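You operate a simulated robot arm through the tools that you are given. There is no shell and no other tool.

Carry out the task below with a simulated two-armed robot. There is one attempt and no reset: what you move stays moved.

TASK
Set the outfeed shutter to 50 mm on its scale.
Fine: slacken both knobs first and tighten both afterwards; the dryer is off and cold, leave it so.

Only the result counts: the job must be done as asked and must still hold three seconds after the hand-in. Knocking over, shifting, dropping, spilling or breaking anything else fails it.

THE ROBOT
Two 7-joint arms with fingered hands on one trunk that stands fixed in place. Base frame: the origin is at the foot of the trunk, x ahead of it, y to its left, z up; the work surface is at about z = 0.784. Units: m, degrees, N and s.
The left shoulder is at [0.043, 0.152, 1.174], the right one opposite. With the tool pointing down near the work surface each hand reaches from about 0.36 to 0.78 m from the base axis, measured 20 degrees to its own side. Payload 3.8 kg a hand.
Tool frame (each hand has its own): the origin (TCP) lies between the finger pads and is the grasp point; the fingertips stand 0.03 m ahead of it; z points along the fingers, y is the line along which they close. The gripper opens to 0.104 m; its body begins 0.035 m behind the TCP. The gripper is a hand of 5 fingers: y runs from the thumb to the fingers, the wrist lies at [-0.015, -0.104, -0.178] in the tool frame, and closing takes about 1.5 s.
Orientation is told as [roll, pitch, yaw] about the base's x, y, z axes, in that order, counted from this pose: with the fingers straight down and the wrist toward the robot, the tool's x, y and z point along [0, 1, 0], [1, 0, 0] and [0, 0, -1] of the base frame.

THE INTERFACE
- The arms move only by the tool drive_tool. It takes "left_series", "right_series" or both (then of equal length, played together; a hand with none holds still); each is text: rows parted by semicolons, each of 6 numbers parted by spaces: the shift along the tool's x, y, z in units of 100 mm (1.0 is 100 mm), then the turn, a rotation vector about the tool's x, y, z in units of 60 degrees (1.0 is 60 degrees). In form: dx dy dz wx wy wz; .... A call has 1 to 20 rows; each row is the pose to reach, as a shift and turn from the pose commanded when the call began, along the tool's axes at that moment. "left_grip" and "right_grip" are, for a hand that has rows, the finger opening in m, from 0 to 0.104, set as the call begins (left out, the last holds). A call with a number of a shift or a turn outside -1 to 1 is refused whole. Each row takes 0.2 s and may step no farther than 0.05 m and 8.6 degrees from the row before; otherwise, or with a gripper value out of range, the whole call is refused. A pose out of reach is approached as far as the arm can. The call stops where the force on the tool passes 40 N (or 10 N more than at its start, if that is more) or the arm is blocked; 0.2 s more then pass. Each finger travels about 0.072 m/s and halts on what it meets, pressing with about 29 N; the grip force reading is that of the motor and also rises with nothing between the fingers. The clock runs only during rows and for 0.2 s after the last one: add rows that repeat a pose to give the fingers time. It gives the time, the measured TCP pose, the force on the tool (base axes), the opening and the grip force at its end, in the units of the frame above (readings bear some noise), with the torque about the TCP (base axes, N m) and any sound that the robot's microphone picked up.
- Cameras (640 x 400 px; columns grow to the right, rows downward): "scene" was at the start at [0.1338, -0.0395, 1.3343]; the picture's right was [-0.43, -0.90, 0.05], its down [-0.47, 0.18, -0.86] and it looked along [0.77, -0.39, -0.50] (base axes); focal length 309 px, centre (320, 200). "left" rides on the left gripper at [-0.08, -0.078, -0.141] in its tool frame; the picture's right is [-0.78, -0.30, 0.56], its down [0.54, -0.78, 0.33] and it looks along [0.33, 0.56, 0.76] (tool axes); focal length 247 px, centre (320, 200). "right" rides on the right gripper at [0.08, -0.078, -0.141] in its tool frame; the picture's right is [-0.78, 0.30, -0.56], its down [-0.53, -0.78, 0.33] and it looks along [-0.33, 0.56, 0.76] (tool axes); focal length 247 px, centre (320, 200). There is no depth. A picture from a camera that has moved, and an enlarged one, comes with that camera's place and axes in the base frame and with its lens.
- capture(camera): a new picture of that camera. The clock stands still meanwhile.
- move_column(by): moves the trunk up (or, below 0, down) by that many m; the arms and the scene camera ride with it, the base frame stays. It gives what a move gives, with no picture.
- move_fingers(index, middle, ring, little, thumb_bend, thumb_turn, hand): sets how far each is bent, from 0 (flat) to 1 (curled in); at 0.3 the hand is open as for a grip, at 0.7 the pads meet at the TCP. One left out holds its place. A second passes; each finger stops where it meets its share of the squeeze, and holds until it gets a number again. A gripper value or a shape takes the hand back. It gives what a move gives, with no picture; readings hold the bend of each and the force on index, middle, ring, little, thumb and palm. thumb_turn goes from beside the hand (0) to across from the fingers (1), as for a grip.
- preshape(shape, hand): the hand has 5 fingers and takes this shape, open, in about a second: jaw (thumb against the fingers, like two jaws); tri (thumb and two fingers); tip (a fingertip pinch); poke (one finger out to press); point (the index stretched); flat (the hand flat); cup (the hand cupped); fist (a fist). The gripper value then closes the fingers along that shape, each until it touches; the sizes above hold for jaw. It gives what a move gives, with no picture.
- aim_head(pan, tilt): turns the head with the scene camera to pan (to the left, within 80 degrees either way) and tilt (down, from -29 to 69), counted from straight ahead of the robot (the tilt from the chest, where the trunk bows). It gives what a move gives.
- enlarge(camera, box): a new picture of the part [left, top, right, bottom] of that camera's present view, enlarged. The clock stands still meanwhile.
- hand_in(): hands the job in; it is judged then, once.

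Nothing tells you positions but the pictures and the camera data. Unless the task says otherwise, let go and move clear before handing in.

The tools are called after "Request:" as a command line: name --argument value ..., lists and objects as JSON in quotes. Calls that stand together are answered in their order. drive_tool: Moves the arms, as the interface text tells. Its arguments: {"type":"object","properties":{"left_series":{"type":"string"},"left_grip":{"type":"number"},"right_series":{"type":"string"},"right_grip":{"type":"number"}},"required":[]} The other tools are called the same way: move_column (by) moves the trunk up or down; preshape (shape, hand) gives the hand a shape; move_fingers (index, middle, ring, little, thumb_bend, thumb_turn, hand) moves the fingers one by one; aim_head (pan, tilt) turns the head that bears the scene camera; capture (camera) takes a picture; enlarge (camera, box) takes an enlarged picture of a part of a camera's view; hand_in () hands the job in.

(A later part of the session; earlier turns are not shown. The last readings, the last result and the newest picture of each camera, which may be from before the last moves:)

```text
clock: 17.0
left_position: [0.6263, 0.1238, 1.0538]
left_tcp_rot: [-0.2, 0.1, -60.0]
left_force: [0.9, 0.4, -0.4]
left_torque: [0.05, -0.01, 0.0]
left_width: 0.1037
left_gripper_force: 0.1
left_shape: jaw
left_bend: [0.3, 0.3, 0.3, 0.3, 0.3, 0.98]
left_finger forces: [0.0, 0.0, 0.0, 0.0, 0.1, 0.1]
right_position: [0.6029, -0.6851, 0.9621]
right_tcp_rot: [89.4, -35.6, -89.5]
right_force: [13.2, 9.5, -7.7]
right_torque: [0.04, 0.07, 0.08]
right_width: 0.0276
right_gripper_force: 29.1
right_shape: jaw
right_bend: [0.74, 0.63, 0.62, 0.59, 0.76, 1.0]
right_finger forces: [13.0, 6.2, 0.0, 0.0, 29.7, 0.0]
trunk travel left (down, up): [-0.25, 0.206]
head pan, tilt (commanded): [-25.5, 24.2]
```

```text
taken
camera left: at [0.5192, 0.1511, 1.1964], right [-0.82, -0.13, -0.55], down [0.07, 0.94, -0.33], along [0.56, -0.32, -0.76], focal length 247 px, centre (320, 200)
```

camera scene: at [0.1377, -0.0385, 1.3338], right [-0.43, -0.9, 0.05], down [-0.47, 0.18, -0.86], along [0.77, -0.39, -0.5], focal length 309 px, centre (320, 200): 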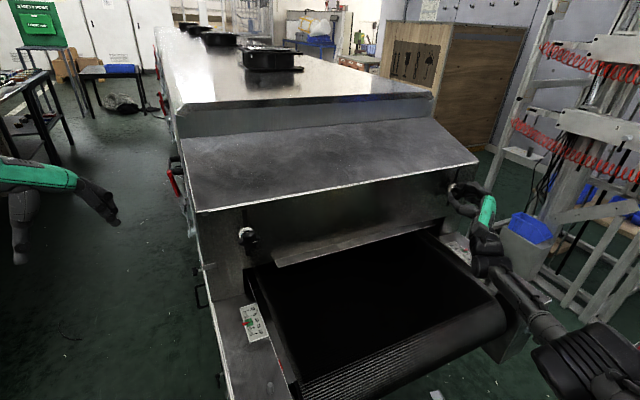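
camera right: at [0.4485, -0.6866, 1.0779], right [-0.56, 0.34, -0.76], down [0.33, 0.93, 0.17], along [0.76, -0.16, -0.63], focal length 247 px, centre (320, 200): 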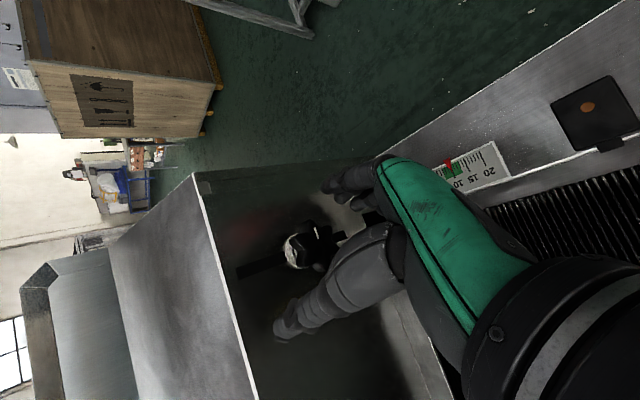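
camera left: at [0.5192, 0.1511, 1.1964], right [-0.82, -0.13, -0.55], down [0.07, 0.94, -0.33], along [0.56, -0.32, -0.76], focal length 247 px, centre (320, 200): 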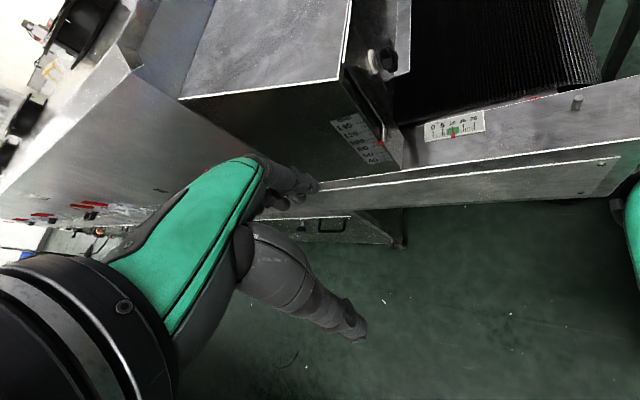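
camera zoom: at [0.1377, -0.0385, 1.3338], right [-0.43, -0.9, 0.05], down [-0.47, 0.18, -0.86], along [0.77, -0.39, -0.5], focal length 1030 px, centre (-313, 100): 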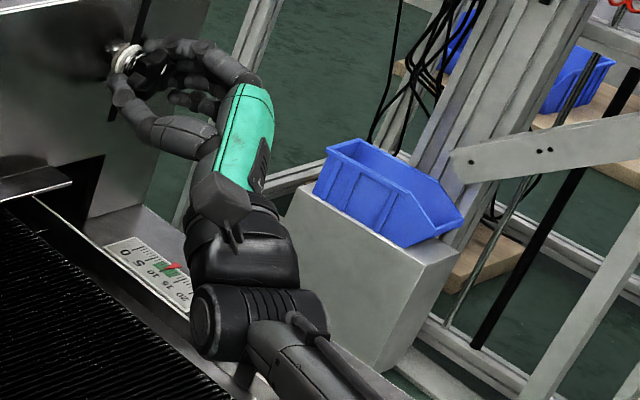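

The forearm is above the black box, so I won't roll lower than this. I'll open the fingers, roll back around the knob, and take a second bite to be sure it is slack.

Request:
drive_tool --right_series "0 0 0 0 0 0; 0 0 0 0 0 0; 0 0 0 0 0 0; 0 0 0 0 0 0; 0 0 0 0 0 0; 0 0 0 0 0 0; 0 0 0 0 0 0" --right_grip 0.104

Request:
drive_tool --right_series "0 0 0 0 0 0.13; 0 0 0 0 0 0.26; 0 0 0 0 0 0.39; 0 0 0 0 0 0.52; 0 0 0 0 0 0.65; 0 0 0 0 0 0.78; 0 0 0 0 0 0.91; 0 0 0 0 0 1"

Request:
enlarge --camera "right" --box '[200, 160, 440, 360]'

Request:
enlarge --camera "scene" --box '[400, 140, 560, 240]'

```text
clock: 18.6
left_position: [0.6237, 0.1243, 1.0567]
left_tcp_rot: [0.0, 0.0, -60.2]
left_force: [0.8, 0.4, 0.2]
left_torque: [0.01, 0.02, -0.01]
left_width: 0.1037
left_gripper_force: 0.0
left_shape: jaw
left_bend: [0.3, 0.3, 0.3, 0.3, 0.3, 0.98]
left_finger forces: [0.1, 0.0, 0.0, 0.0, 0.0, 0.0]
right_position: [0.6, -0.6848, 0.9658]
right_tcp_rot: [90.0, -35.5, -89.9]
right_force: [-0.2, -0.2, 0.2]
right_torque: [0.0, 0.03, -0.02]
right_width: 0.1037
right_gripper_force: 0.1
right_shape: jaw
right_bend: [0.3, 0.3, 0.3, 0.3, 0.3, 0.98]
right_finger forces: [0.0, 0.0, 0.0, 0.0, 0.0, 0.1]
trunk travel left (down, up): [-0.25, 0.206]
head pan, tilt (commanded): [-25.5, 24.2]
```

```text
clock: 20.4
left_position: [0.6231, 0.1241, 1.056]
left_tcp_rot: [-0.1, 0.0, -60.0]
left_force: [0.7, 0.0, -0.1]
left_torque: [0.03, 0.02, 0.02]
left_width: 0.1039
left_gripper_force: 0.0
left_shape: jaw
left_bend: [0.3, 0.3, 0.3, 0.3, 0.3, 0.98]
left_finger forces: [0.0, 0.1, 0.0, 0.0, 0.0, 0.0]
right_position: [0.6006, -0.6858, 0.9649]
right_tcp_rot: [89.9, 24.8, -90.1]
right_force: [0.1, 0.5, -0.2]
right_torque: [0.02, 0.01, -0.01]
right_width: 0.1038
right_gripper_force: 0.1
right_shape: jaw
right_bend: [0.3, 0.3, 0.3, 0.3, 0.3, 0.98]
right_finger forces: [0.0, 0.1, 0.1, 0.0, 0.0, 0.0]
trunk travel left (down, up): [-0.25, 0.206]
head pan, tilt (commanded): [-25.5, 24.2]
```

```text
2.00 times, centred on (320, 260) of right
camera zoom: at [0.4583, -0.648, 1.0701], right [-0.56, 0.06, -0.83], down [0.33, 0.93, -0.16], along [0.76, -0.37, -0.54], focal length 494 px, centre (320, 80)
```

zoom: 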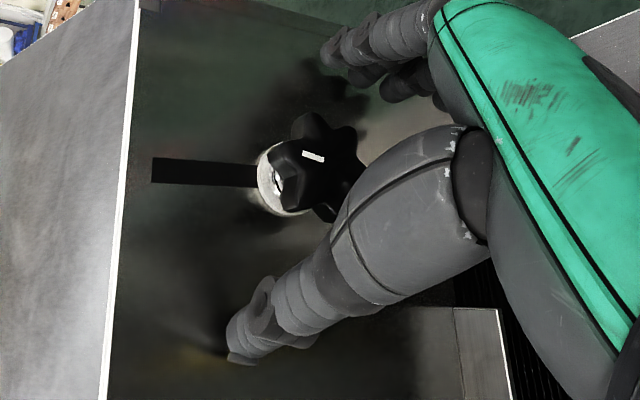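

```text
4.00 times, centred on (480, 190) of scene
camera zoom: at [0.134, -0.0392, 1.3343], right [-0.43, -0.9, 0.05], down [-0.47, 0.18, -0.86], along [0.77, -0.39, -0.5], focal length 1236 px, centre (-320, 240)
```

zoom: 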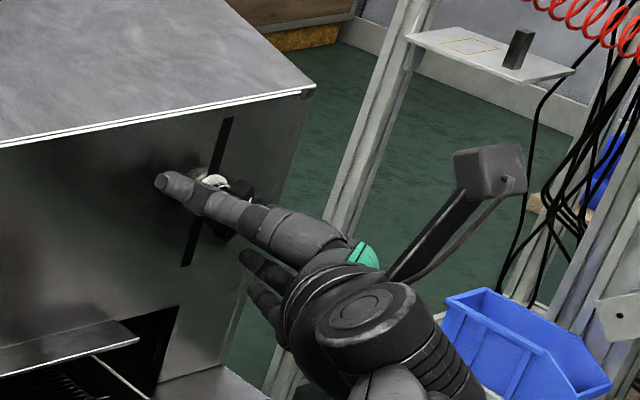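

The right knob's mark has gone from 3 o'clock to 12 o'clock, a quarter turn loosened. Before touching the left knob I want an exact reading of the side scale without parallax, so I'll lower the left hand's camera to about the pointer's height.

Request:
drive_tool --left_series "-0.01 -0.14 0.2 0 0 0.1; -0.03 -0.28 0.4 0 0 0.2; -0.04 -0.41 0.6 0 0 0.3; -0.06 -0.55 0.8 0 0 0.4; -0.07 -0.69 1 0 0 0.5"

Request:
drive_tool --left_series "0 0 0.25 0 0 0; 0 0 0.5 0 0 0; 0 0 0.75 0 0 0; 0 0 1 0 0 0"

Request:
capture --camera "left"

Request:
capture --camera "scene"

```text
clock: 21.6
left_position: [0.5856, 0.181, 0.9565]
left_tcp_rot: [0.0, 0.0, -90.2]
left_force: [-0.1, 0.1, 0.6]
left_torque: [0.03, -0.03, -0.03]
left_width: 0.1036
left_gripper_force: 0.0
left_shape: jaw
left_bend: [0.3, 0.3, 0.3, 0.3, 0.3, 0.98]
left_finger forces: [0.0, 0.1, 0.0, 0.0, 0.0, 0.0]
right_position: [0.6001, -0.6857, 0.9651]
right_tcp_rot: [90.0, 24.5, -90.0]
right_force: [-0.2, -0.4, -0.4]
right_torque: [-0.05, -0.02, 0.02]
right_width: 0.1036
right_gripper_force: 0.0
right_shape: jaw
right_bend: [0.3, 0.3, 0.3, 0.3, 0.3, 0.98]
right_finger forces: [0.0, 0.0, 0.1, 0.0, 0.0, 0.0]
trunk travel left (down, up): [-0.25, 0.206]
head pan, tilt (commanded): [-25.5, 24.2]
```

```text
clock: 22.6
left_position: [0.5836, 0.1792, 0.8586]
left_tcp_rot: [0.1, 0.1, -90.2]
left_force: [0.4, 0.4, 0.5]
left_torque: [-0.01, -0.01, -0.03]
left_width: 0.1037
left_gripper_force: 0.1
left_shape: jaw
left_bend: [0.3, 0.3, 0.3, 0.3, 0.3, 0.98]
left_finger forces: [0.0, 0.0, 0.0, 0.0, 0.0, 0.0]
right_position: [0.6016, -0.6852, 0.9657]
right_tcp_rot: [89.9, 24.5, -90.0]
right_force: [-0.5, 0.2, 0.3]
right_torque: [0.01, 0.04, 0.01]
right_width: 0.1037
right_gripper_force: 0.0
right_shape: jaw
right_bend: [0.3, 0.3, 0.3, 0.3, 0.3, 0.98]
right_finger forces: [0.1, 0.0, 0.0, 0.0, 0.1, 0.0]
trunk travel left (down, up): [-0.25, 0.206]
head pan, tilt (commanded): [-25.5, 24.2]
```

```text
taken
camera left: at [0.5039, 0.2569, 1.0], right [-0.78, 0.3, -0.56], down [0.54, 0.78, -0.33], along [0.33, -0.56, -0.76], focal length 247 px, centre (320, 200)
```

left: 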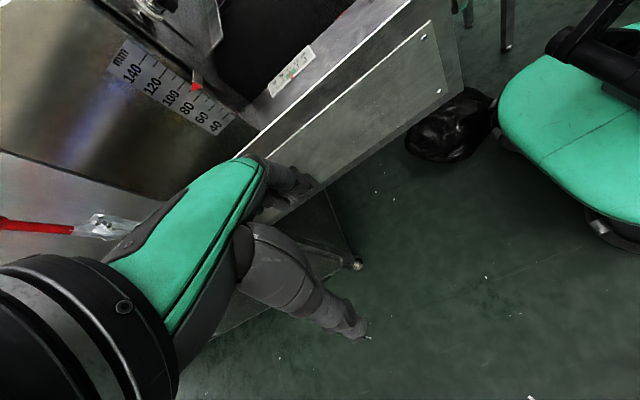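

```text
taken
camera scene: at [0.1342, -0.0393, 1.3343], right [-0.43, -0.9, 0.05], down [-0.47, 0.18, -0.86], along [0.77, -0.39, -0.5], focal length 309 px, centre (320, 200)
```

scene: 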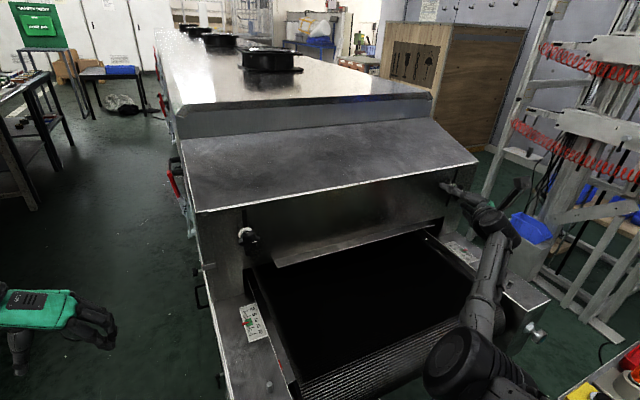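

Request:
enlarge --camera "left" --box '[100, 30, 260, 150]'

Request:
enlarge --camera "left" --box '[160, 60, 240, 120]'

```text
3.33 times, centred on (180, 90) of left
camera zoom: at [0.5039, 0.2569, 1.0], right [-0.78, 0.3, -0.56], down [0.54, 0.78, -0.33], along [0.33, -0.56, -0.76], focal length 823 px, centre (787, 567)
```

zoom: 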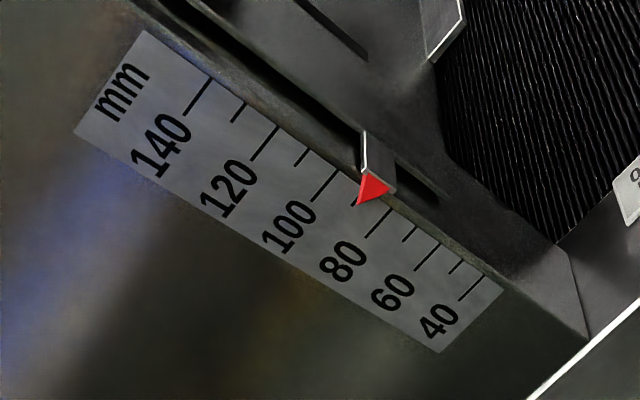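

```text
6.67 times, centred on (200, 90) of left
camera zoom: at [0.5039, 0.2569, 1.0], right [-0.78, 0.3, -0.56], down [0.54, 0.78, -0.33], along [0.33, -0.56, -0.76], focal length 1646 px, centre (1120, 933)
```

zoom: 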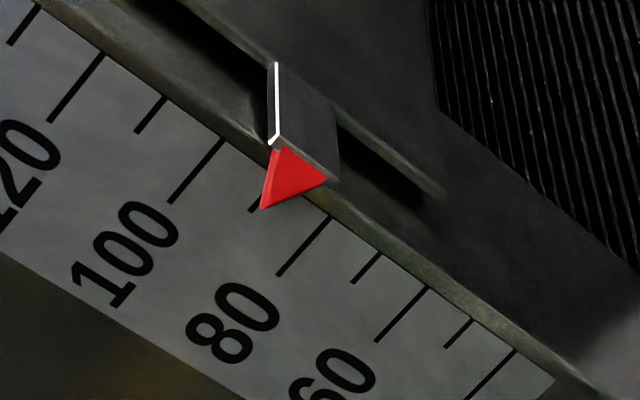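

The pointer tip reads about 88–89 from slightly above; correcting for parallax it is near 90 mm. I'll lower the camera a further 80 mm to read it level.

Request:
drive_tool --left_series "0 0 0.25 0 0 0; 0 0 0.5 0 0 0; 0 0 0.85 0 0 0"

Request:
capture --camera "left"

Request:
enlarge --camera "left" --box '[30, 0, 190, 100]'

```text
clock: 23.4
left_position: [0.5842, 0.1787, 0.7726]
left_tcp_rot: [0.1, -0.1, -90.0]
left_force: [0.3, 1.1, 0.3]
left_torque: [0.02, 0.01, 0.06]
left_width: 0.1036
left_gripper_force: 0.0
left_shape: jaw
left_bend: [0.3, 0.3, 0.3, 0.3, 0.3, 0.98]
left_finger forces: [0.1, 0.0, 0.0, 0.0, 0.1, 0.0]
right_position: [0.6004, -0.6848, 0.9648]
right_tcp_rot: [90.0, 24.5, -90.1]
right_force: [-0.3, -0.4, -0.3]
right_torque: [-0.02, -0.02, 0.0]
right_width: 0.1034
right_gripper_force: 0.0
right_shape: jaw
right_bend: [0.3, 0.3, 0.3, 0.3, 0.3, 0.98]
right_finger forces: [0.0, 0.0, 0.0, 0.1, 0.0, 0.1]
trunk travel left (down, up): [-0.25, 0.206]
head pan, tilt (commanded): [-25.5, 24.2]
```

```text
taken
camera left: at [0.5037, 0.2565, 0.9148], right [-0.78, 0.3, -0.56], down [0.54, 0.78, -0.33], along [0.33, -0.56, -0.76], focal length 247 px, centre (320, 200)
```

left: 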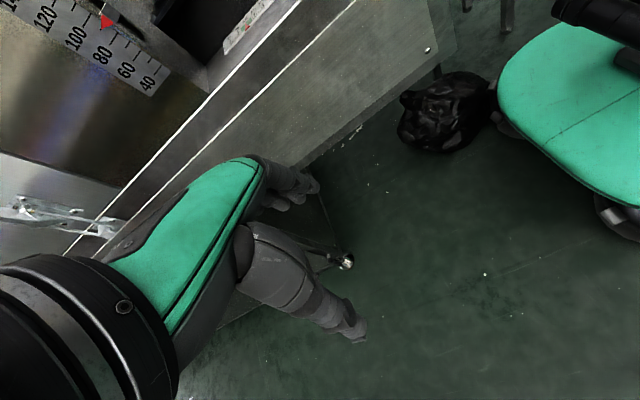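

```text
4.00 times, centred on (110, 50) of left
camera zoom: at [0.5037, 0.2565, 0.9148], right [-0.78, 0.3, -0.56], down [0.54, 0.78, -0.33], along [0.33, -0.56, -0.76], focal length 988 px, centre (1160, 800)
```

zoom: 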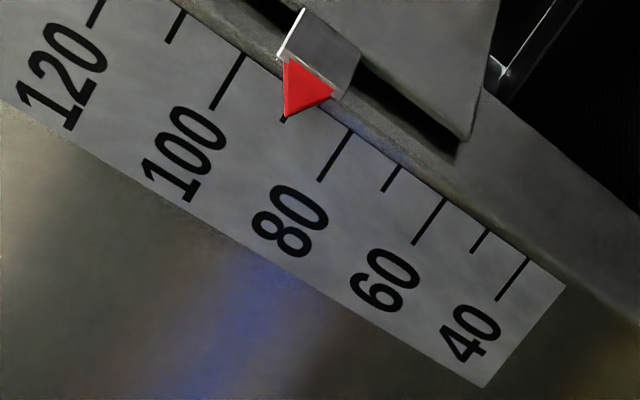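

Level reading: the tip is at 90 mm (±0.5), so the shutter must go down 40 mm (knob height ≈0.967 → ≈0.927). Next I bring the left hand up, back, and round to face the left knob with fingers forward.

Request:
drive_tool --left_series "-0.2 0 -0.3 0 0 0; -0.4 0 -0.6 0 0 0; -0.7 0 -1 0 0 0"

Request:
drive_tool --left_series "-0.1 0.07 -0.16 0 0.125 0; -0.2 0.14 -0.33 0 0.25 0; -0.3 0.2 -0.5 0 0.375 0; -0.4 0.27 -0.66 0 0.5 0; -0.5 0.34 -0.83 0 0.625 0; -0.6 0.4 -1 0 0.75 0"

Request:
drive_tool --left_series "0 0.16 0 0 0.125 0; 0 0.33 0 0 0.25 0; 0 0.5 0 0 0.375 0; 0 0.66 0 0 0.5 0; 0 0.83 0 0 0.625 0; 0 1 0 0 0.75 0"

Request:
capture --camera "scene"

Request:
capture --camera "left"

```text
clock: 24.2
left_position: [0.5128, 0.1803, 0.8715]
left_tcp_rot: [0.1, 0.1, -89.9]
left_force: [-0.1, -0.4, 0.5]
left_torque: [0.04, -0.03, 0.0]
left_width: 0.1037
left_gripper_force: 0.1
left_shape: jaw
left_bend: [0.3, 0.3, 0.3, 0.3, 0.3, 0.98]
left_finger forces: [0.0, 0.0, 0.0, 0.0, 0.0, 0.0]
right_position: [0.5997, -0.6858, 0.967]
right_tcp_rot: [89.9, 24.6, -90.0]
right_force: [-0.9, -0.5, 0.4]
right_torque: [0.0, 0.0, 0.0]
right_width: 0.1035
right_gripper_force: 0.0
right_shape: jaw
right_bend: [0.3, 0.3, 0.3, 0.3, 0.3, 0.98]
right_finger forces: [0.0, 0.0, 0.0, 0.1, 0.0, 0.0]
trunk travel left (down, up): [-0.25, 0.206]
head pan, tilt (commanded): [-25.5, 24.2]
```

```text
clock: 25.6
left_position: [0.453, 0.1396, 0.973]
left_tcp_rot: [45.1, -0.1, -90.1]
left_force: [0.1, 0.2, 0.1]
left_torque: [-0.01, -0.01, -0.04]
left_width: 0.1036
left_gripper_force: 0.0
left_shape: jaw
left_bend: [0.3, 0.3, 0.3, 0.3, 0.3, 0.98]
left_finger forces: [0.1, 0.0, 0.1, 0.1, 0.0, 0.0]
right_position: [0.5996, -0.6857, 0.9665]
right_tcp_rot: [89.8, 24.4, -90.0]
right_force: [-0.3, 0.8, 0.5]
right_torque: [0.01, 0.0, 0.0]
right_width: 0.1037
right_gripper_force: 0.0
right_shape: jaw
right_bend: [0.3, 0.3, 0.3, 0.3, 0.3, 0.98]
right_finger forces: [0.0, 0.1, 0.0, 0.0, 0.0, 0.0]
trunk travel left (down, up): [-0.25, 0.206]
head pan, tilt (commanded): [-25.5, 24.2]
```

```text
clock: 27.0
left_position: [0.4535, 0.0389, 0.9731]
left_tcp_rot: [90.1, 0.0, -90.1]
left_force: [0.1, -0.6, -0.3]
left_torque: [-0.02, 0.01, 0.01]
left_width: 0.1035
left_gripper_force: 0.1
left_shape: jaw
left_bend: [0.3, 0.3, 0.3, 0.3, 0.3, 0.98]
left_finger forces: [0.0, 0.0, 0.1, 0.1, 0.0, 0.0]
right_position: [0.5997, -0.6854, 0.9656]
right_tcp_rot: [89.8, 24.6, -90.0]
right_force: [-0.6, 0.0, -0.5]
right_torque: [0.06, -0.01, -0.04]
right_width: 0.1037
right_gripper_force: 0.0
right_shape: jaw
right_bend: [0.3, 0.3, 0.3, 0.3, 0.3, 0.98]
right_finger forces: [0.0, 0.0, 0.1, 0.1, 0.0, 0.0]
trunk travel left (down, up): [-0.25, 0.206]
head pan, tilt (commanded): [-25.5, 24.2]
```

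```text
taken
camera scene: at [0.1336, -0.04, 1.3343], right [-0.43, -0.9, 0.05], down [-0.47, 0.18, -0.86], along [0.77, -0.39, -0.5], focal length 309 px, centre (320, 200)
```

scene: 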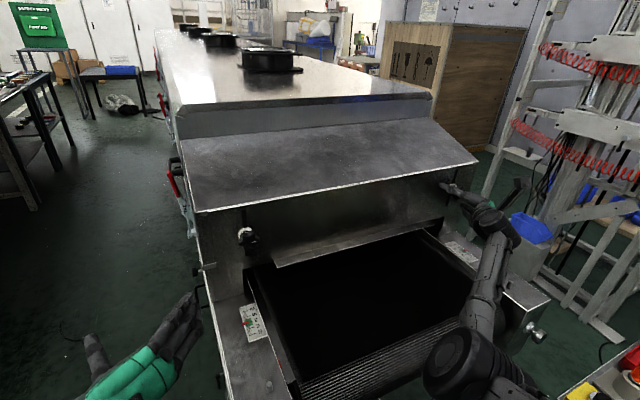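

```text
taken
camera left: at [0.3133, 0.1163, 0.8938], right [0.56, 0.3, -0.77], down [0.33, 0.78, 0.54], along [0.76, -0.56, 0.34], focal length 247 px, centre (320, 200)
```

left: 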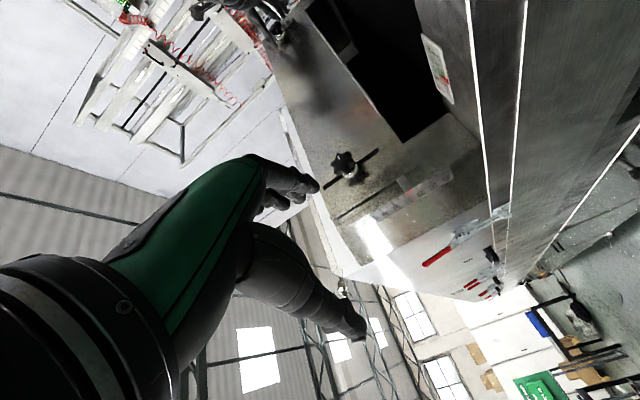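

Request:
enlarge --camera "left" --box '[300, 120, 460, 230]'

```text
3.64 times, centred on (380, 175) of left
camera zoom: at [0.3133, 0.1163, 0.8938], right [0.56, 0.3, -0.77], down [0.33, 0.78, 0.54], along [0.76, -0.56, 0.34], focal length 898 px, centre (102, 291)
```

zoom: 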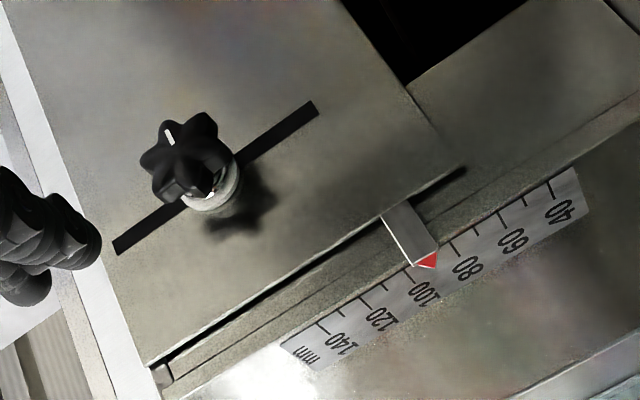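

From this spot the left camera sees both the left knob and the scale, which will be useful for fine setting. Now I roll the left hand (wrist to 10:30) and align it with the left knob axis (y≈-0.130, z≈0.966).

Request:
drive_tool --left_series "0 0.16 0 0 0 0.125; 0 0.33 0 0 0 0.25; 0 0.5 0 0 0 0.375; 0 0.66 0 0 0 0.5; 0 0.83 0.1 0 0 0.625; 0 1 0.2 0 0 0.75"

Request:
capture --camera "left"

Request:
capture --camera "scene"

```text
clock: 28.4
left_position: [0.4737, -0.0607, 0.971]
left_tcp_rot: [89.9, 45.2, -90.1]
left_force: [0.2, -0.4, -0.1]
left_torque: [0.02, -0.02, 0.01]
left_width: 0.104
left_gripper_force: 0.0
left_shape: jaw
left_bend: [0.3, 0.3, 0.3, 0.3, 0.3, 0.98]
left_finger forces: [0.0, 0.1, 0.0, 0.1, 0.0, 0.1]
right_position: [0.6009, -0.6857, 0.9641]
right_tcp_rot: [89.9, 24.6, -90.0]
right_force: [0.3, 0.8, -0.3]
right_torque: [-0.02, 0.0, -0.01]
right_width: 0.1036
right_gripper_force: 0.1
right_shape: jaw
right_bend: [0.3, 0.3, 0.3, 0.3, 0.3, 0.98]
right_finger forces: [0.0, 0.0, 0.0, 0.0, 0.1, 0.0]
trunk travel left (down, up): [-0.25, 0.206]
head pan, tilt (commanded): [-25.5, 24.2]
```

```text
taken
camera left: at [0.3323, 0.0508, 0.9714], right [0.56, 0.76, -0.34], down [0.33, 0.17, 0.93], along [0.76, -0.63, -0.16], focal length 247 px, centre (320, 200)
```

left: 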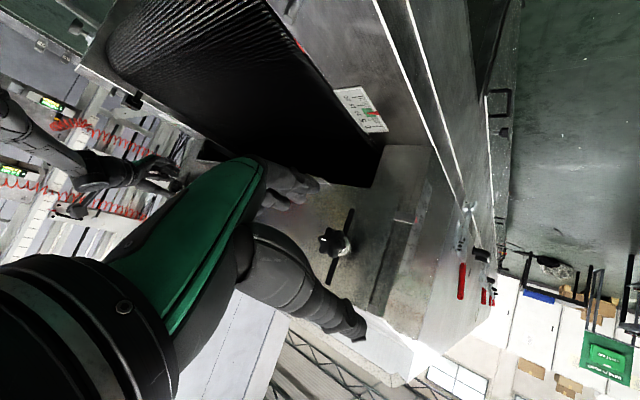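

```text
taken
camera scene: at [0.1344, -0.0403, 1.3342], right [-0.43, -0.9, 0.05], down [-0.47, 0.18, -0.86], along [0.77, -0.39, -0.5], focal length 309 px, centre (320, 200)
```

scene: 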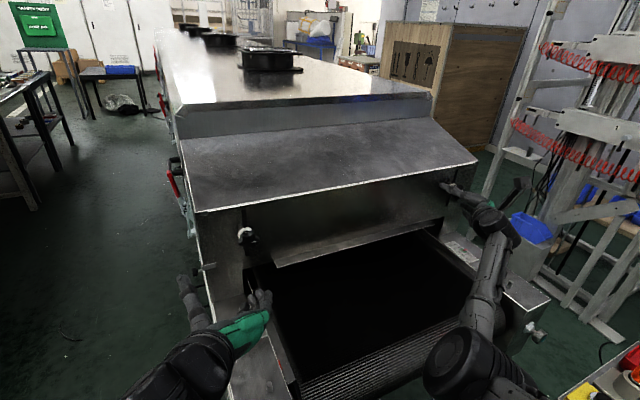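

Left knob confirmed at y≈-0.131, z≈0.967. I'll align the left hand and advance around the knob.

Request:
drive_tool --left_series "0.15 0.17 0 0 0 0; 0.31 0.35 0.05 0 0 0; 0.47 0.52 0.16 0 0 0"

Request:
drive_tool --left_series "0 0 0.25 0 0 0; 0 0 0.5 0 0 0; 0 0 0.75 0 0 0; 0 0 0.9 0 0 0; 0 0 1 0 0 0"

Request:
enlarge --camera "scene" --box '[160, 180, 320, 300]'

Request:
enlarge --camera "left" --box '[220, 130, 460, 330]'

```text
clock: 29.2
left_position: [0.4888, -0.1307, 0.9677]
left_tcp_rot: [90.0, 45.2, -90.1]
left_force: [0.1, -0.7, -0.1]
left_torque: [-0.02, 0.01, 0.0]
left_width: 0.1037
left_gripper_force: 0.1
left_shape: jaw
left_bend: [0.3, 0.3, 0.3, 0.3, 0.3, 0.98]
left_finger forces: [0.0, 0.0, 0.1, 0.1, 0.0, 0.0]
right_position: [0.6003, -0.6858, 0.964]
right_tcp_rot: [89.9, 24.6, -90.0]
right_force: [0.5, -0.5, -0.2]
right_torque: [-0.02, -0.01, 0.02]
right_width: 0.1035
right_gripper_force: 0.1
right_shape: jaw
right_bend: [0.3, 0.3, 0.3, 0.3, 0.3, 0.98]
right_finger forces: [0.0, 0.0, 0.0, 0.0, 0.0, 0.0]
trunk travel left (down, up): [-0.25, 0.206]
head pan, tilt (commanded): [-25.5, 24.2]
```

```text
clock: 30.4
left_position: [0.5896, -0.1299, 0.9687]
left_tcp_rot: [90.0, 45.1, -90.0]
left_force: [-0.1, 0.3, 0.2]
left_torque: [-0.02, -0.01, 0.01]
left_width: 0.1033
left_gripper_force: 0.0
left_shape: jaw
left_bend: [0.3, 0.3, 0.3, 0.3, 0.3, 0.98]
left_finger forces: [0.0, 0.0, 0.0, 0.1, 0.0, 0.0]
right_position: [0.5994, -0.6848, 0.9655]
right_tcp_rot: [89.9, 24.6, -90.0]
right_force: [-0.3, 0.5, 0.1]
right_torque: [0.01, 0.01, 0.04]
right_width: 0.1036
right_gripper_force: 0.1
right_shape: jaw
right_bend: [0.3, 0.3, 0.3, 0.3, 0.3, 0.98]
right_finger forces: [0.0, 0.0, 0.0, 0.1, 0.1, 0.0]
trunk travel left (down, up): [-0.25, 0.206]
head pan, tilt (commanded): [-25.5, 24.2]
```

```text
3.33 times, centred on (240, 240) of scene
camera zoom: at [0.134, -0.0395, 1.3343], right [-0.43, -0.9, 0.05], down [-0.47, 0.18, -0.86], along [0.77, -0.39, -0.5], focal length 1030 px, centre (587, 67)
```

zoom: 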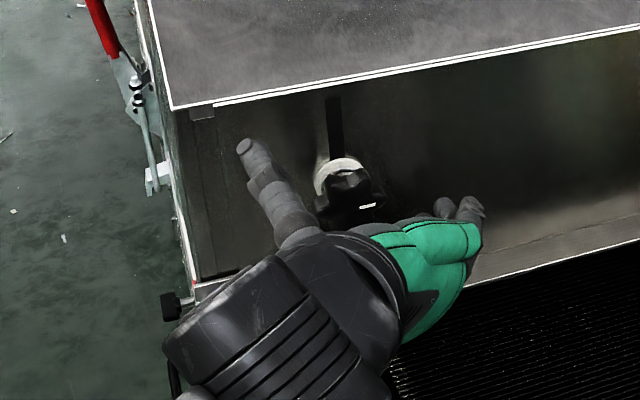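

```text
2.00 times, centred on (340, 230) of left
camera zoom: at [0.4497, -0.0185, 0.9677], right [0.56, 0.76, -0.34], down [0.33, 0.17, 0.93], along [0.76, -0.63, -0.16], focal length 494 px, centre (280, 140)
```

zoom: 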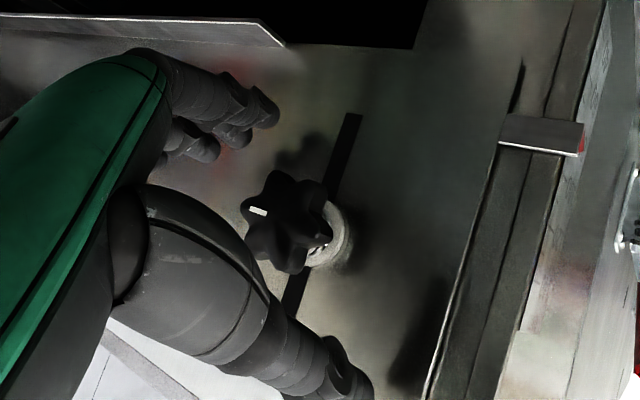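

Both hands are around their knobs without contact. I'll go 10 mm deeper with the left hand and close both hands (the right one to support the shutter while I slacken the left knob).

Request:
drive_tool --left_series "0 0 0.06 0 0 0; 0 0 0.12 0 0 0"

Request:
drive_tool --left_series "0 0 0 0 0 0; 0 0 0 0 0 0; 0 0 0 0 0 0; 0 0 0 0 0 0; 0 0 0 0 0 0; 0 0 0 0 0 0; 0 0 0 0 0 0; 0 0 0 0 0 0" --left_grip 0 --right_series "0 0 0 0 0 0; 0 0 0 0 0 0; 0 0 0 0 0 0; 0 0 0 0 0 0; 0 0 0 0 0 0; 0 0 0 0 0 0; 0 0 0 0 0 0; 0 0 0 0 0 0" --right_grip 0

Request:
enlarge --camera "left" --box '[220, 130, 460, 330]'

Request:
enlarge --camera "right" --box '[200, 160, 440, 360]'

```text
clock: 31.0
left_position: [0.6016, -0.1301, 0.9677]
left_tcp_rot: [90.0, 45.0, -90.2]
left_force: [0.5, 0.2, -0.3]
left_torque: [0.01, -0.01, -0.04]
left_width: 0.1038
left_gripper_force: 0.0
left_shape: jaw
left_bend: [0.3, 0.3, 0.3, 0.3, 0.3, 0.98]
left_finger forces: [0.1, 0.0, 0.1, 0.0, 0.0, 0.1]
right_position: [0.6006, -0.685, 0.9651]
right_tcp_rot: [89.9, 24.5, -89.9]
right_force: [0.0, 1.4, -0.7]
right_torque: [0.01, 0.0, -0.02]
right_width: 0.1037
right_gripper_force: 0.0
right_shape: jaw
right_bend: [0.3, 0.3, 0.3, 0.3, 0.3, 0.98]
right_finger forces: [0.1, 0.0, 0.0, 0.1, 0.0, 0.1]
trunk travel left (down, up): [-0.25, 0.206]
head pan, tilt (commanded): [-25.5, 24.2]
```

```text
clock: 32.8
left_position: [0.6053, -0.1284, 0.9673]
left_tcp_rot: [90.0, 44.9, -90.0]
left_force: [11.5, -1.0, 11.0]
left_torque: [-0.08, -0.1, -0.09]
left_width: 0.028
left_gripper_force: 29.1
left_shape: jaw
left_bend: [0.75, 0.56, 0.56, 0.53, 0.76, 1.0]
left_finger forces: [12.0, 7.5, 0.0, 0.1, 27.7, 0.0]
right_position: [0.6031, -0.6825, 0.9657]
right_tcp_rot: [89.8, 24.4, -90.0]
right_force: [11.9, 5.2, 4.8]
right_torque: [-0.03, -0.1, 0.1]
right_width: 0.028
right_gripper_force: 29.2
right_shape: jaw
right_bend: [0.74, 0.62, 0.63, 0.61, 0.76, 1.0]
right_finger forces: [14.4, 5.9, 0.0, 0.1, 26.0, 0.0]
trunk travel left (down, up): [-0.25, 0.206]
head pan, tilt (commanded): [-25.5, 24.2]
```

```text
2.00 times, centred on (340, 230) of left
camera zoom: at [0.4636, -0.0166, 0.9673], right [0.56, 0.76, -0.34], down [0.33, 0.17, 0.93], along [0.76, -0.63, -0.16], focal length 494 px, centre (280, 140)
```

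zoom: 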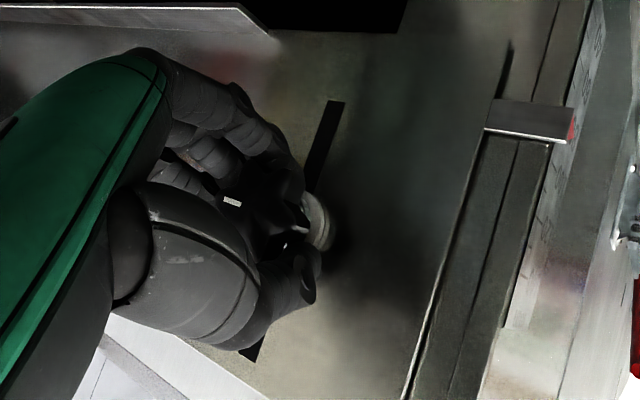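

```text
2.00 times, centred on (320, 260) of right
camera zoom: at [0.4613, -0.6457, 1.0707], right [-0.56, 0.05, -0.83], down [0.33, 0.93, -0.17], along [0.76, -0.37, -0.54], focal length 494 px, centre (320, 80)
```

zoom: 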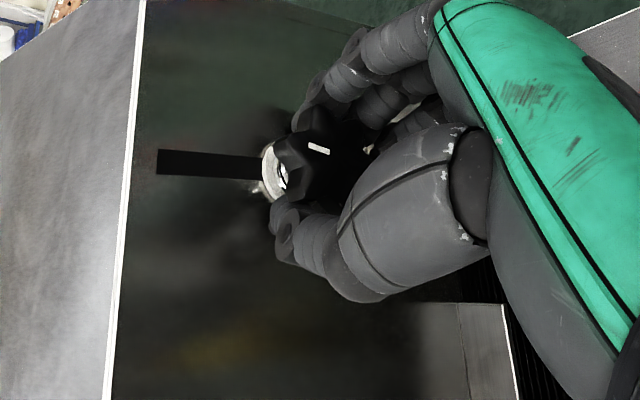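

Both knobs are firmly gripped. Now I turn the left hand counter-clockwise by 60° to slacken the left knob while the right hand holds still.

Request:
drive_tool --left_series "0 0 0 0 0 -0.12; 0 0 0 0 0 -0.24; 0 0 0 0 0 -0.36; 0 0 0 0 0 -0.5"

Request:
drive_tool --left_series "0 0 0 0 0 -0.12; 0 0 0 0 0 -0.24; 0 0 0 0 0 -0.36; 0 0 0 0 0 -0.5"

Request:
capture --camera "left"

Request:
capture --camera "scene"

```text
clock: 33.8
left_position: [0.6036, -0.1274, 0.9641]
left_tcp_rot: [89.7, 14.8, -90.1]
left_force: [14.5, 2.9, -3.1]
left_torque: [0.07, 0.0, 0.05]
left_width: 0.0276
left_gripper_force: 28.7
left_shape: jaw
left_bend: [0.75, 0.56, 0.56, 0.53, 0.76, 1.0]
left_finger forces: [16.4, 6.3, 0.0, 0.0, 25.2, 0.0]
right_position: [0.6042, -0.683, 0.9649]
right_tcp_rot: [89.7, 24.4, -90.0]
right_force: [9.5, 6.2, 7.4]
right_torque: [-0.03, -0.11, 0.14]
right_width: 0.0279
right_gripper_force: 29.2
right_shape: jaw
right_bend: [0.74, 0.63, 0.63, 0.61, 0.76, 1.0]
right_finger forces: [13.4, 5.3, 0.0, 0.0, 26.2, 0.0]
trunk travel left (down, up): [-0.25, 0.206]
head pan, tilt (commanded): [-25.5, 24.2]
```

```text
clock: 34.8
left_position: [0.6046, -0.1273, 0.9644]
left_tcp_rot: [89.5, -15.1, -89.7]
left_force: [10.3, 1.4, -15.5]
left_torque: [0.14, 0.15, 0.07]
left_width: 0.0275
left_gripper_force: 28.4
left_shape: jaw
left_bend: [0.75, 0.58, 0.56, 0.53, 0.77, 1.0]
left_finger forces: [16.8, 4.3, 0.2, 0.0, 25.2, 0.0]
right_position: [0.6034, -0.6835, 0.9646]
right_tcp_rot: [89.7, 24.4, -90.1]
right_force: [6.8, 7.9, 8.6]
right_torque: [-0.03, -0.11, 0.15]
right_width: 0.0282
right_gripper_force: 29.0
right_shape: jaw
right_bend: [0.74, 0.63, 0.63, 0.61, 0.76, 1.0]
right_finger forces: [13.0, 4.8, 0.0, 0.1, 27.0, 0.0]
trunk travel left (down, up): [-0.25, 0.206]
head pan, tilt (commanded): [-25.5, 24.2]
```

```text
taken
camera left: at [0.4629, -0.0744, 0.8691], right [0.55, 0.09, -0.83], down [0.33, 0.89, 0.31], along [0.77, -0.45, 0.46], focal length 247 px, centre (320, 200)
```

left: 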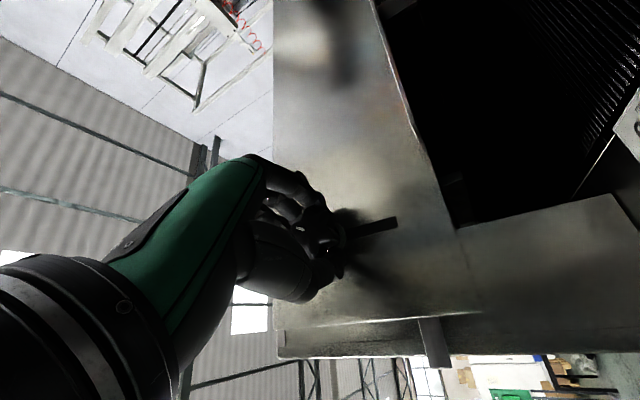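

```text
taken
camera scene: at [0.1383, -0.0369, 1.3338], right [-0.43, -0.9, 0.05], down [-0.47, 0.17, -0.86], along [0.77, -0.39, -0.5], focal length 309 px, centre (320, 200)
```

scene: 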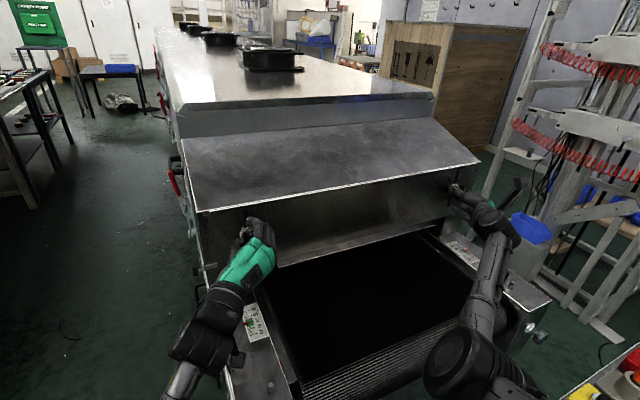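

The left knob turns along with the hand (60° so far). I'll continue another 25°, then test whether the shutter moves.

Request:
drive_tool --left_series "0 0 0 0 0 -0.12; 0 0 0 0 0 -0.24; 0 0 0 0 0 -0.36; 0 0 0 0 0 -0.42"

Request:
capture --camera "left"

Request:
enlarge --camera "scene" --box '[160, 180, 320, 300]'

```text
clock: 35.6
left_position: [0.6053, -0.1182, 0.9591]
left_tcp_rot: [91.4, -30.9, -90.9]
left_force: [0.6, -26.0, -2.0]
left_torque: [0.27, 0.04, -0.71]
left_width: 0.0295
left_gripper_force: 29.0
left_shape: jaw
left_bend: [0.75, 0.54, 0.56, 0.52, 0.8, 1.0]
left_finger forces: [50.8, 18.5, 0.0, 0.1, 20.1, 0.1]
right_position: [0.6035, -0.6834, 0.9642]
right_tcp_rot: [90.1, 24.8, -89.4]
right_force: [2.7, 2.2, 5.4]
right_torque: [0.0, -0.05, 0.08]
right_width: 0.0283
right_gripper_force: 28.8
right_shape: jaw
right_bend: [0.75, 0.73, 0.63, 0.61, 0.77, 1.0]
right_finger forces: [16.4, 5.1, 0.1, 0.0, 22.8, 0.0]
trunk travel left (down, up): [-0.25, 0.206]
head pan, tilt (commanded): [-25.5, 24.2]
stopped in row 3 (left hand): the force on the tool passed its limit at 45 N (the readings are from after the stop); the commanded pose is now the measured one
```

```text
taken
camera left: at [0.4674, -0.094, 0.8485], right [0.57, -0.14, -0.81], down [0.33, 0.94, 0.07], along [0.75, -0.31, 0.59], focal length 247 px, centre (320, 200)
```

left: 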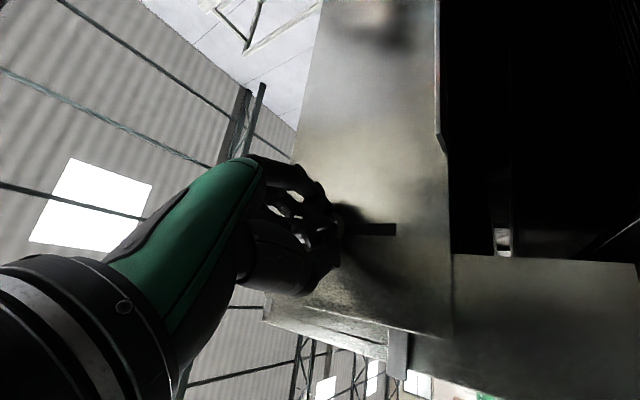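

```text
3.33 times, centred on (240, 240) of scene
camera zoom: at [0.1338, -0.0434, 1.3344], right [-0.43, -0.9, 0.05], down [-0.47, 0.18, -0.86], along [0.77, -0.39, -0.5], focal length 1030 px, centre (587, 67)
```

zoom: 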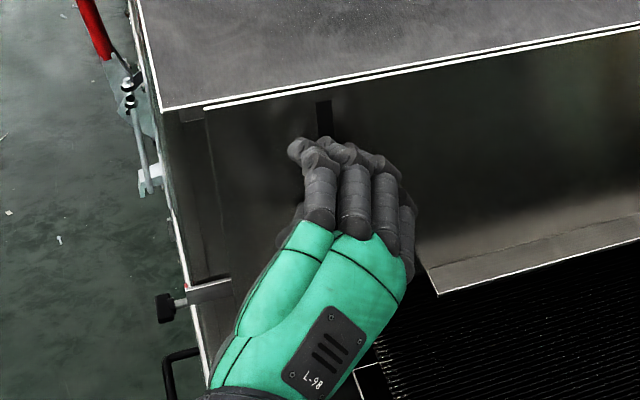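

The left turn stopped at 45 N side load after ~75°: the arm seems to be at a limit there. I'll open the left hand to release the strain, with the right hand still holding its knob.

Request:
drive_tool --left_series "0 0 0 0 0 0; 0 0 0 0 0 0; 0 0 0 0 0 0; 0 0 0 0 0 0; 0 0 0 0 0 0; 0 0 0 0 0 0; 0 0 0 0 0 0" --left_grip 0.104

Request:
capture --camera "left"

Request:
capture --camera "scene"

```text
clock: 37.2
left_position: [0.6055, -0.1114, 0.9586]
left_tcp_rot: [91.6, -30.9, -90.5]
left_force: [-16.3, 4.4, 0.1]
left_torque: [-0.12, -0.6, -0.69]
left_width: 0.1015
left_gripper_force: 0.0
left_shape: jaw
left_bend: [0.3, 0.3, 0.3, 0.3, 0.3, 0.98]
left_finger forces: [0.1, 17.4, 0.1, 0.0, 0.0, 0.1]
right_position: [0.6042, -0.6795, 0.9665]
right_tcp_rot: [90.0, 24.7, -89.4]
right_force: [12.7, -0.9, 1.0]
right_torque: [0.01, 0.05, -0.04]
right_width: 0.0272
right_gripper_force: 28.5
right_shape: jaw
right_bend: [0.74, 0.62, 0.63, 0.61, 0.77, 1.0]
right_finger forces: [23.4, 7.0, 0.1, 0.0, 25.6, 0.0]
trunk travel left (down, up): [-0.25, 0.206]
head pan, tilt (commanded): [-25.5, 24.2]
```

```text
taken
camera left: at [0.468, -0.0881, 0.8486], right [0.58, -0.14, -0.81], down [0.33, 0.94, 0.07], along [0.75, -0.3, 0.59], focal length 247 px, centre (320, 200)
```

left: 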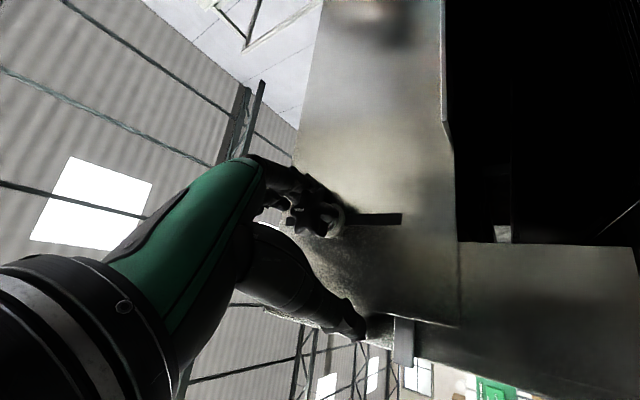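

```text
taken
camera scene: at [0.1327, -0.0387, 1.3345], right [-0.43, -0.9, 0.05], down [-0.47, 0.18, -0.87], along [0.77, -0.39, -0.5], focal length 309 px, centre (320, 200)
```

scene: 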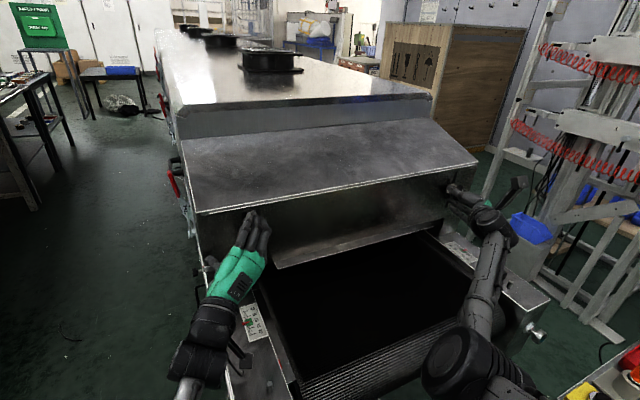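

The knob's mark moved with it (about 75°), but the left hand has been pushed ~19 mm off axis; the hand's camera box is low near the left rail, which likely touched it. I'll roll the left hand back up while recentring it on the knob.

Request:
drive_tool --left_series "0 0.03 -0.05 0 0 0.12; 0 0.08 -0.05 0 0 0.24; -0.01 0.13 -0.05 0 0 0.36; -0.02 0.18 -0.05 0 0 0.48; -0.03 0.2 -0.05 0 0 0.6"

Request:
capture --camera "left"

Request:
capture --camera "scene"

```text
clock: 38.4
left_position: [0.602, -0.1311, 0.9664]
left_tcp_rot: [91.2, 5.2, -89.6]
left_force: [0.4, -0.2, 0.0]
left_torque: [-0.01, 0.0, 0.01]
left_width: 0.1037
left_gripper_force: 0.0
left_shape: jaw
left_bend: [0.3, 0.3, 0.3, 0.3, 0.3, 0.98]
left_finger forces: [0.0, 0.0, 0.0, 0.0, 0.1, 0.0]
right_position: [0.6049, -0.6821, 0.966]
right_tcp_rot: [89.9, 24.6, -89.5]
right_force: [4.5, 0.1, 3.3]
right_torque: [0.02, 0.07, -0.09]
right_width: 0.0278
right_gripper_force: 29.2
right_shape: jaw
right_bend: [0.75, 0.63, 0.63, 0.61, 0.77, 1.0]
right_finger forces: [25.5, 6.5, 0.0, 0.1, 24.3, 0.0]
trunk travel left (down, up): [-0.25, 0.206]
head pan, tilt (commanded): [-25.5, 24.2]
```

```text
taken
camera left: at [0.463, -0.048, 0.8912], right [0.57, 0.37, -0.73], down [0.32, 0.73, 0.61], along [0.76, -0.58, 0.3], focal length 247 px, centre (320, 200)
```

left: 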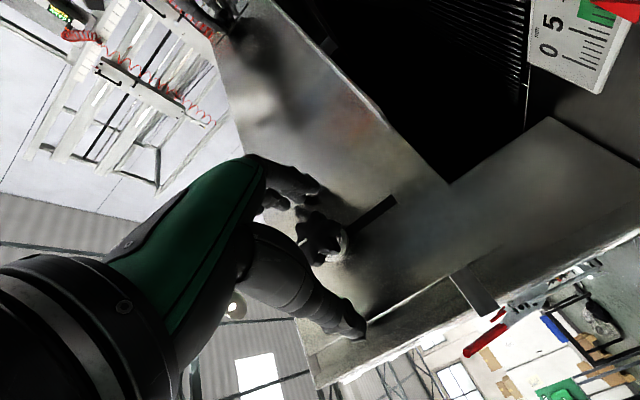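

```text
taken
camera scene: at [0.1343, -0.0388, 1.3343], right [-0.43, -0.9, 0.05], down [-0.47, 0.18, -0.86], along [0.77, -0.39, -0.5], focal length 309 px, centre (320, 200)
```

scene: 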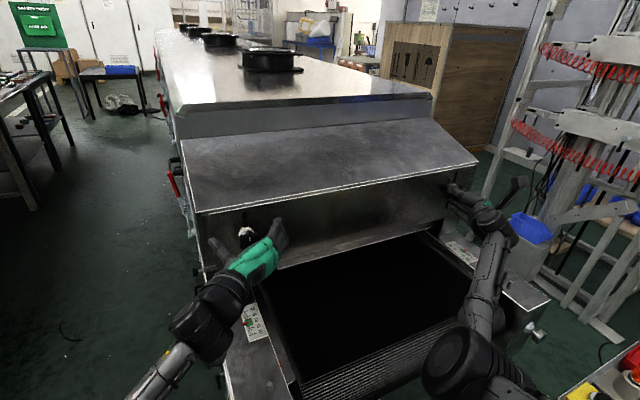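

Left hand is centred again with no load; both knobs have been turned about 75–80° loose. I'll test whether the shutter is free by moving the right hand (gripping the right knob) down 5 mm gently.

Request:
drive_tool --right_series "-0.015 0.007 0 0 0 0; -0.03 0.014 0 0 0 0; -0.045 0.021 0 0 0 0; -0.045 0.021 0 0 0 0"

Request:
enlarge --camera "left" --box '[280, 160, 520, 360]'

Request:
enlarge --camera "right" --box '[200, 160, 440, 360]'

```text
clock: 39.4
left_position: [0.6018, -0.13, 0.9673]
left_tcp_rot: [91.3, 4.9, -89.7]
left_force: [-0.1, -0.2, 0.2]
left_torque: [0.0, -0.01, 0.02]
left_width: 0.104
left_gripper_force: 0.1
left_shape: jaw
left_bend: [0.3, 0.3, 0.3, 0.3, 0.3, 0.98]
left_finger forces: [0.0, 0.0, 0.0, 0.1, 0.1, 0.1]
right_position: [0.6041, -0.6799, 0.9636]
right_tcp_rot: [90.2, 24.5, -89.4]
right_force: [9.6, -3.0, 16.8]
right_torque: [-0.11, -0.19, -0.03]
right_width: 0.0277
right_gripper_force: 28.9
right_shape: jaw
right_bend: [0.75, 0.73, 0.63, 0.61, 0.77, 0.99]
right_finger forces: [23.4, 4.2, 0.0, 0.0, 24.0, 0.0]
trunk travel left (down, up): [-0.25, 0.206]
head pan, tilt (commanded): [-25.5, 24.2]
```

```text
2.00 times, centred on (400, 260) of left
camera zoom: at [0.4627, -0.0475, 0.8919], right [0.57, 0.36, -0.74], down [0.32, 0.73, 0.61], along [0.76, -0.58, 0.3], focal length 494 px, centre (160, 80)
```

zoom: 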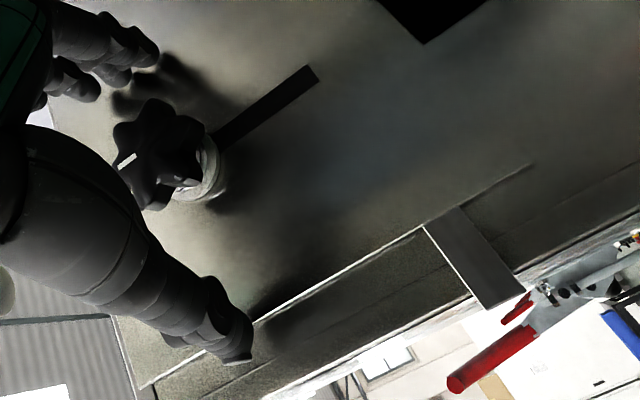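

```text
2.00 times, centred on (320, 260) of right
camera zoom: at [0.4616, -0.6437, 1.0678], right [-0.56, 0.05, -0.83], down [0.32, 0.93, -0.16], along [0.77, -0.36, -0.53], focal length 494 px, centre (320, 80)
```

zoom: 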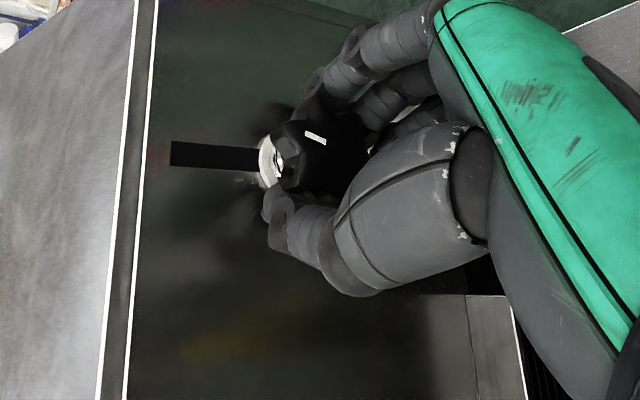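

The shutter resists (about 17 N for 2–3 mm), so the knobs aren't slack enough yet. I'll undo that push, roll the open left hand to about 11 o'clock and grip the left knob for support while the right hand takes a second bite.

Request:
drive_tool --left_series "0 0 0 0 0 0.13; 0 0 0 0 0 0.26; 0 0 0 0 0 0.39; 0 0 0 0 0 0.52; 0 0 0 0 0 0.65; 0 0 0 0 0 0.78; 0 0 0 0 0 0.9; 0 0 0 0 0 0.9" --right_series "0.015 -0.007 0 0 0 0; 0.03 -0.014 0 0 0 0; 0.045 -0.021 0 0 0 0; 0.045 -0.021 0 0 0 0; 0.045 -0.021 0 0 0 0; 0.045 -0.021 0 0 0 0; 0.045 -0.021 0 0 0 0; 0.045 -0.021 0 0 0 0"

Request:
capture --camera "left"

Request:
capture --camera "scene"

```text
clock: 41.2
left_position: [0.6021, -0.1326, 0.9666]
left_tcp_rot: [92.3, 59.0, -87.7]
left_force: [0.9, 0.3, 0.5]
left_torque: [-0.07, -0.04, 0.01]
left_width: 0.1037
left_gripper_force: 0.0
left_shape: jaw
left_bend: [0.3, 0.3, 0.3, 0.3, 0.3, 0.98]
left_finger forces: [0.1, 0.0, 0.0, 0.0, 0.1, 0.0]
right_position: [0.6041, -0.6802, 0.9645]
right_tcp_rot: [89.8, 24.7, -89.5]
right_force: [3.1, -1.1, 1.6]
right_torque: [0.06, -0.01, -0.18]
right_width: 0.0276
right_gripper_force: 28.8
right_shape: jaw
right_bend: [0.75, 0.73, 0.63, 0.61, 0.77, 0.99]
right_finger forces: [32.3, 6.8, 0.1, 0.0, 22.8, 0.0]
trunk travel left (down, up): [-0.25, 0.206]
head pan, tilt (commanded): [-25.5, 24.2]
```

```text
taken
camera left: at [0.4605, -0.0247, 0.9903], right [0.56, 0.82, -0.13], down [0.31, -0.06, 0.95], along [0.77, -0.57, -0.29], focal length 247 px, centre (320, 200)
```

left: 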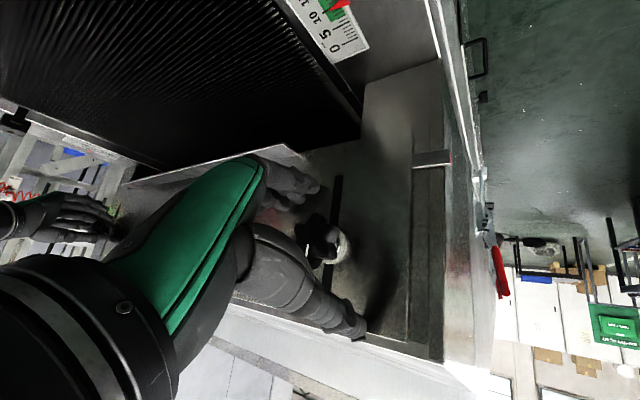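

```text
taken
camera scene: at [0.1343, -0.0393, 1.3342], right [-0.43, -0.9, 0.05], down [-0.47, 0.18, -0.86], along [0.77, -0.39, -0.5], focal length 309 px, centre (320, 200)
```

scene: 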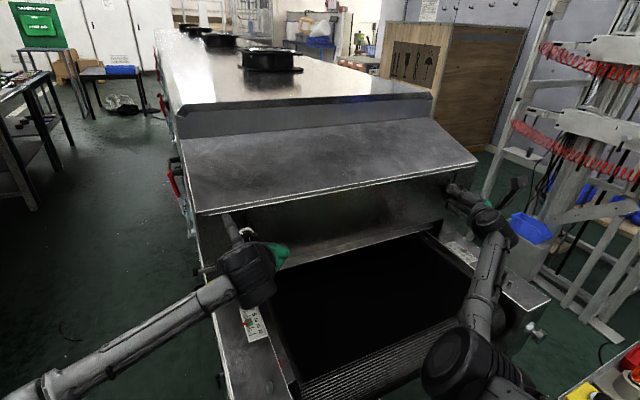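

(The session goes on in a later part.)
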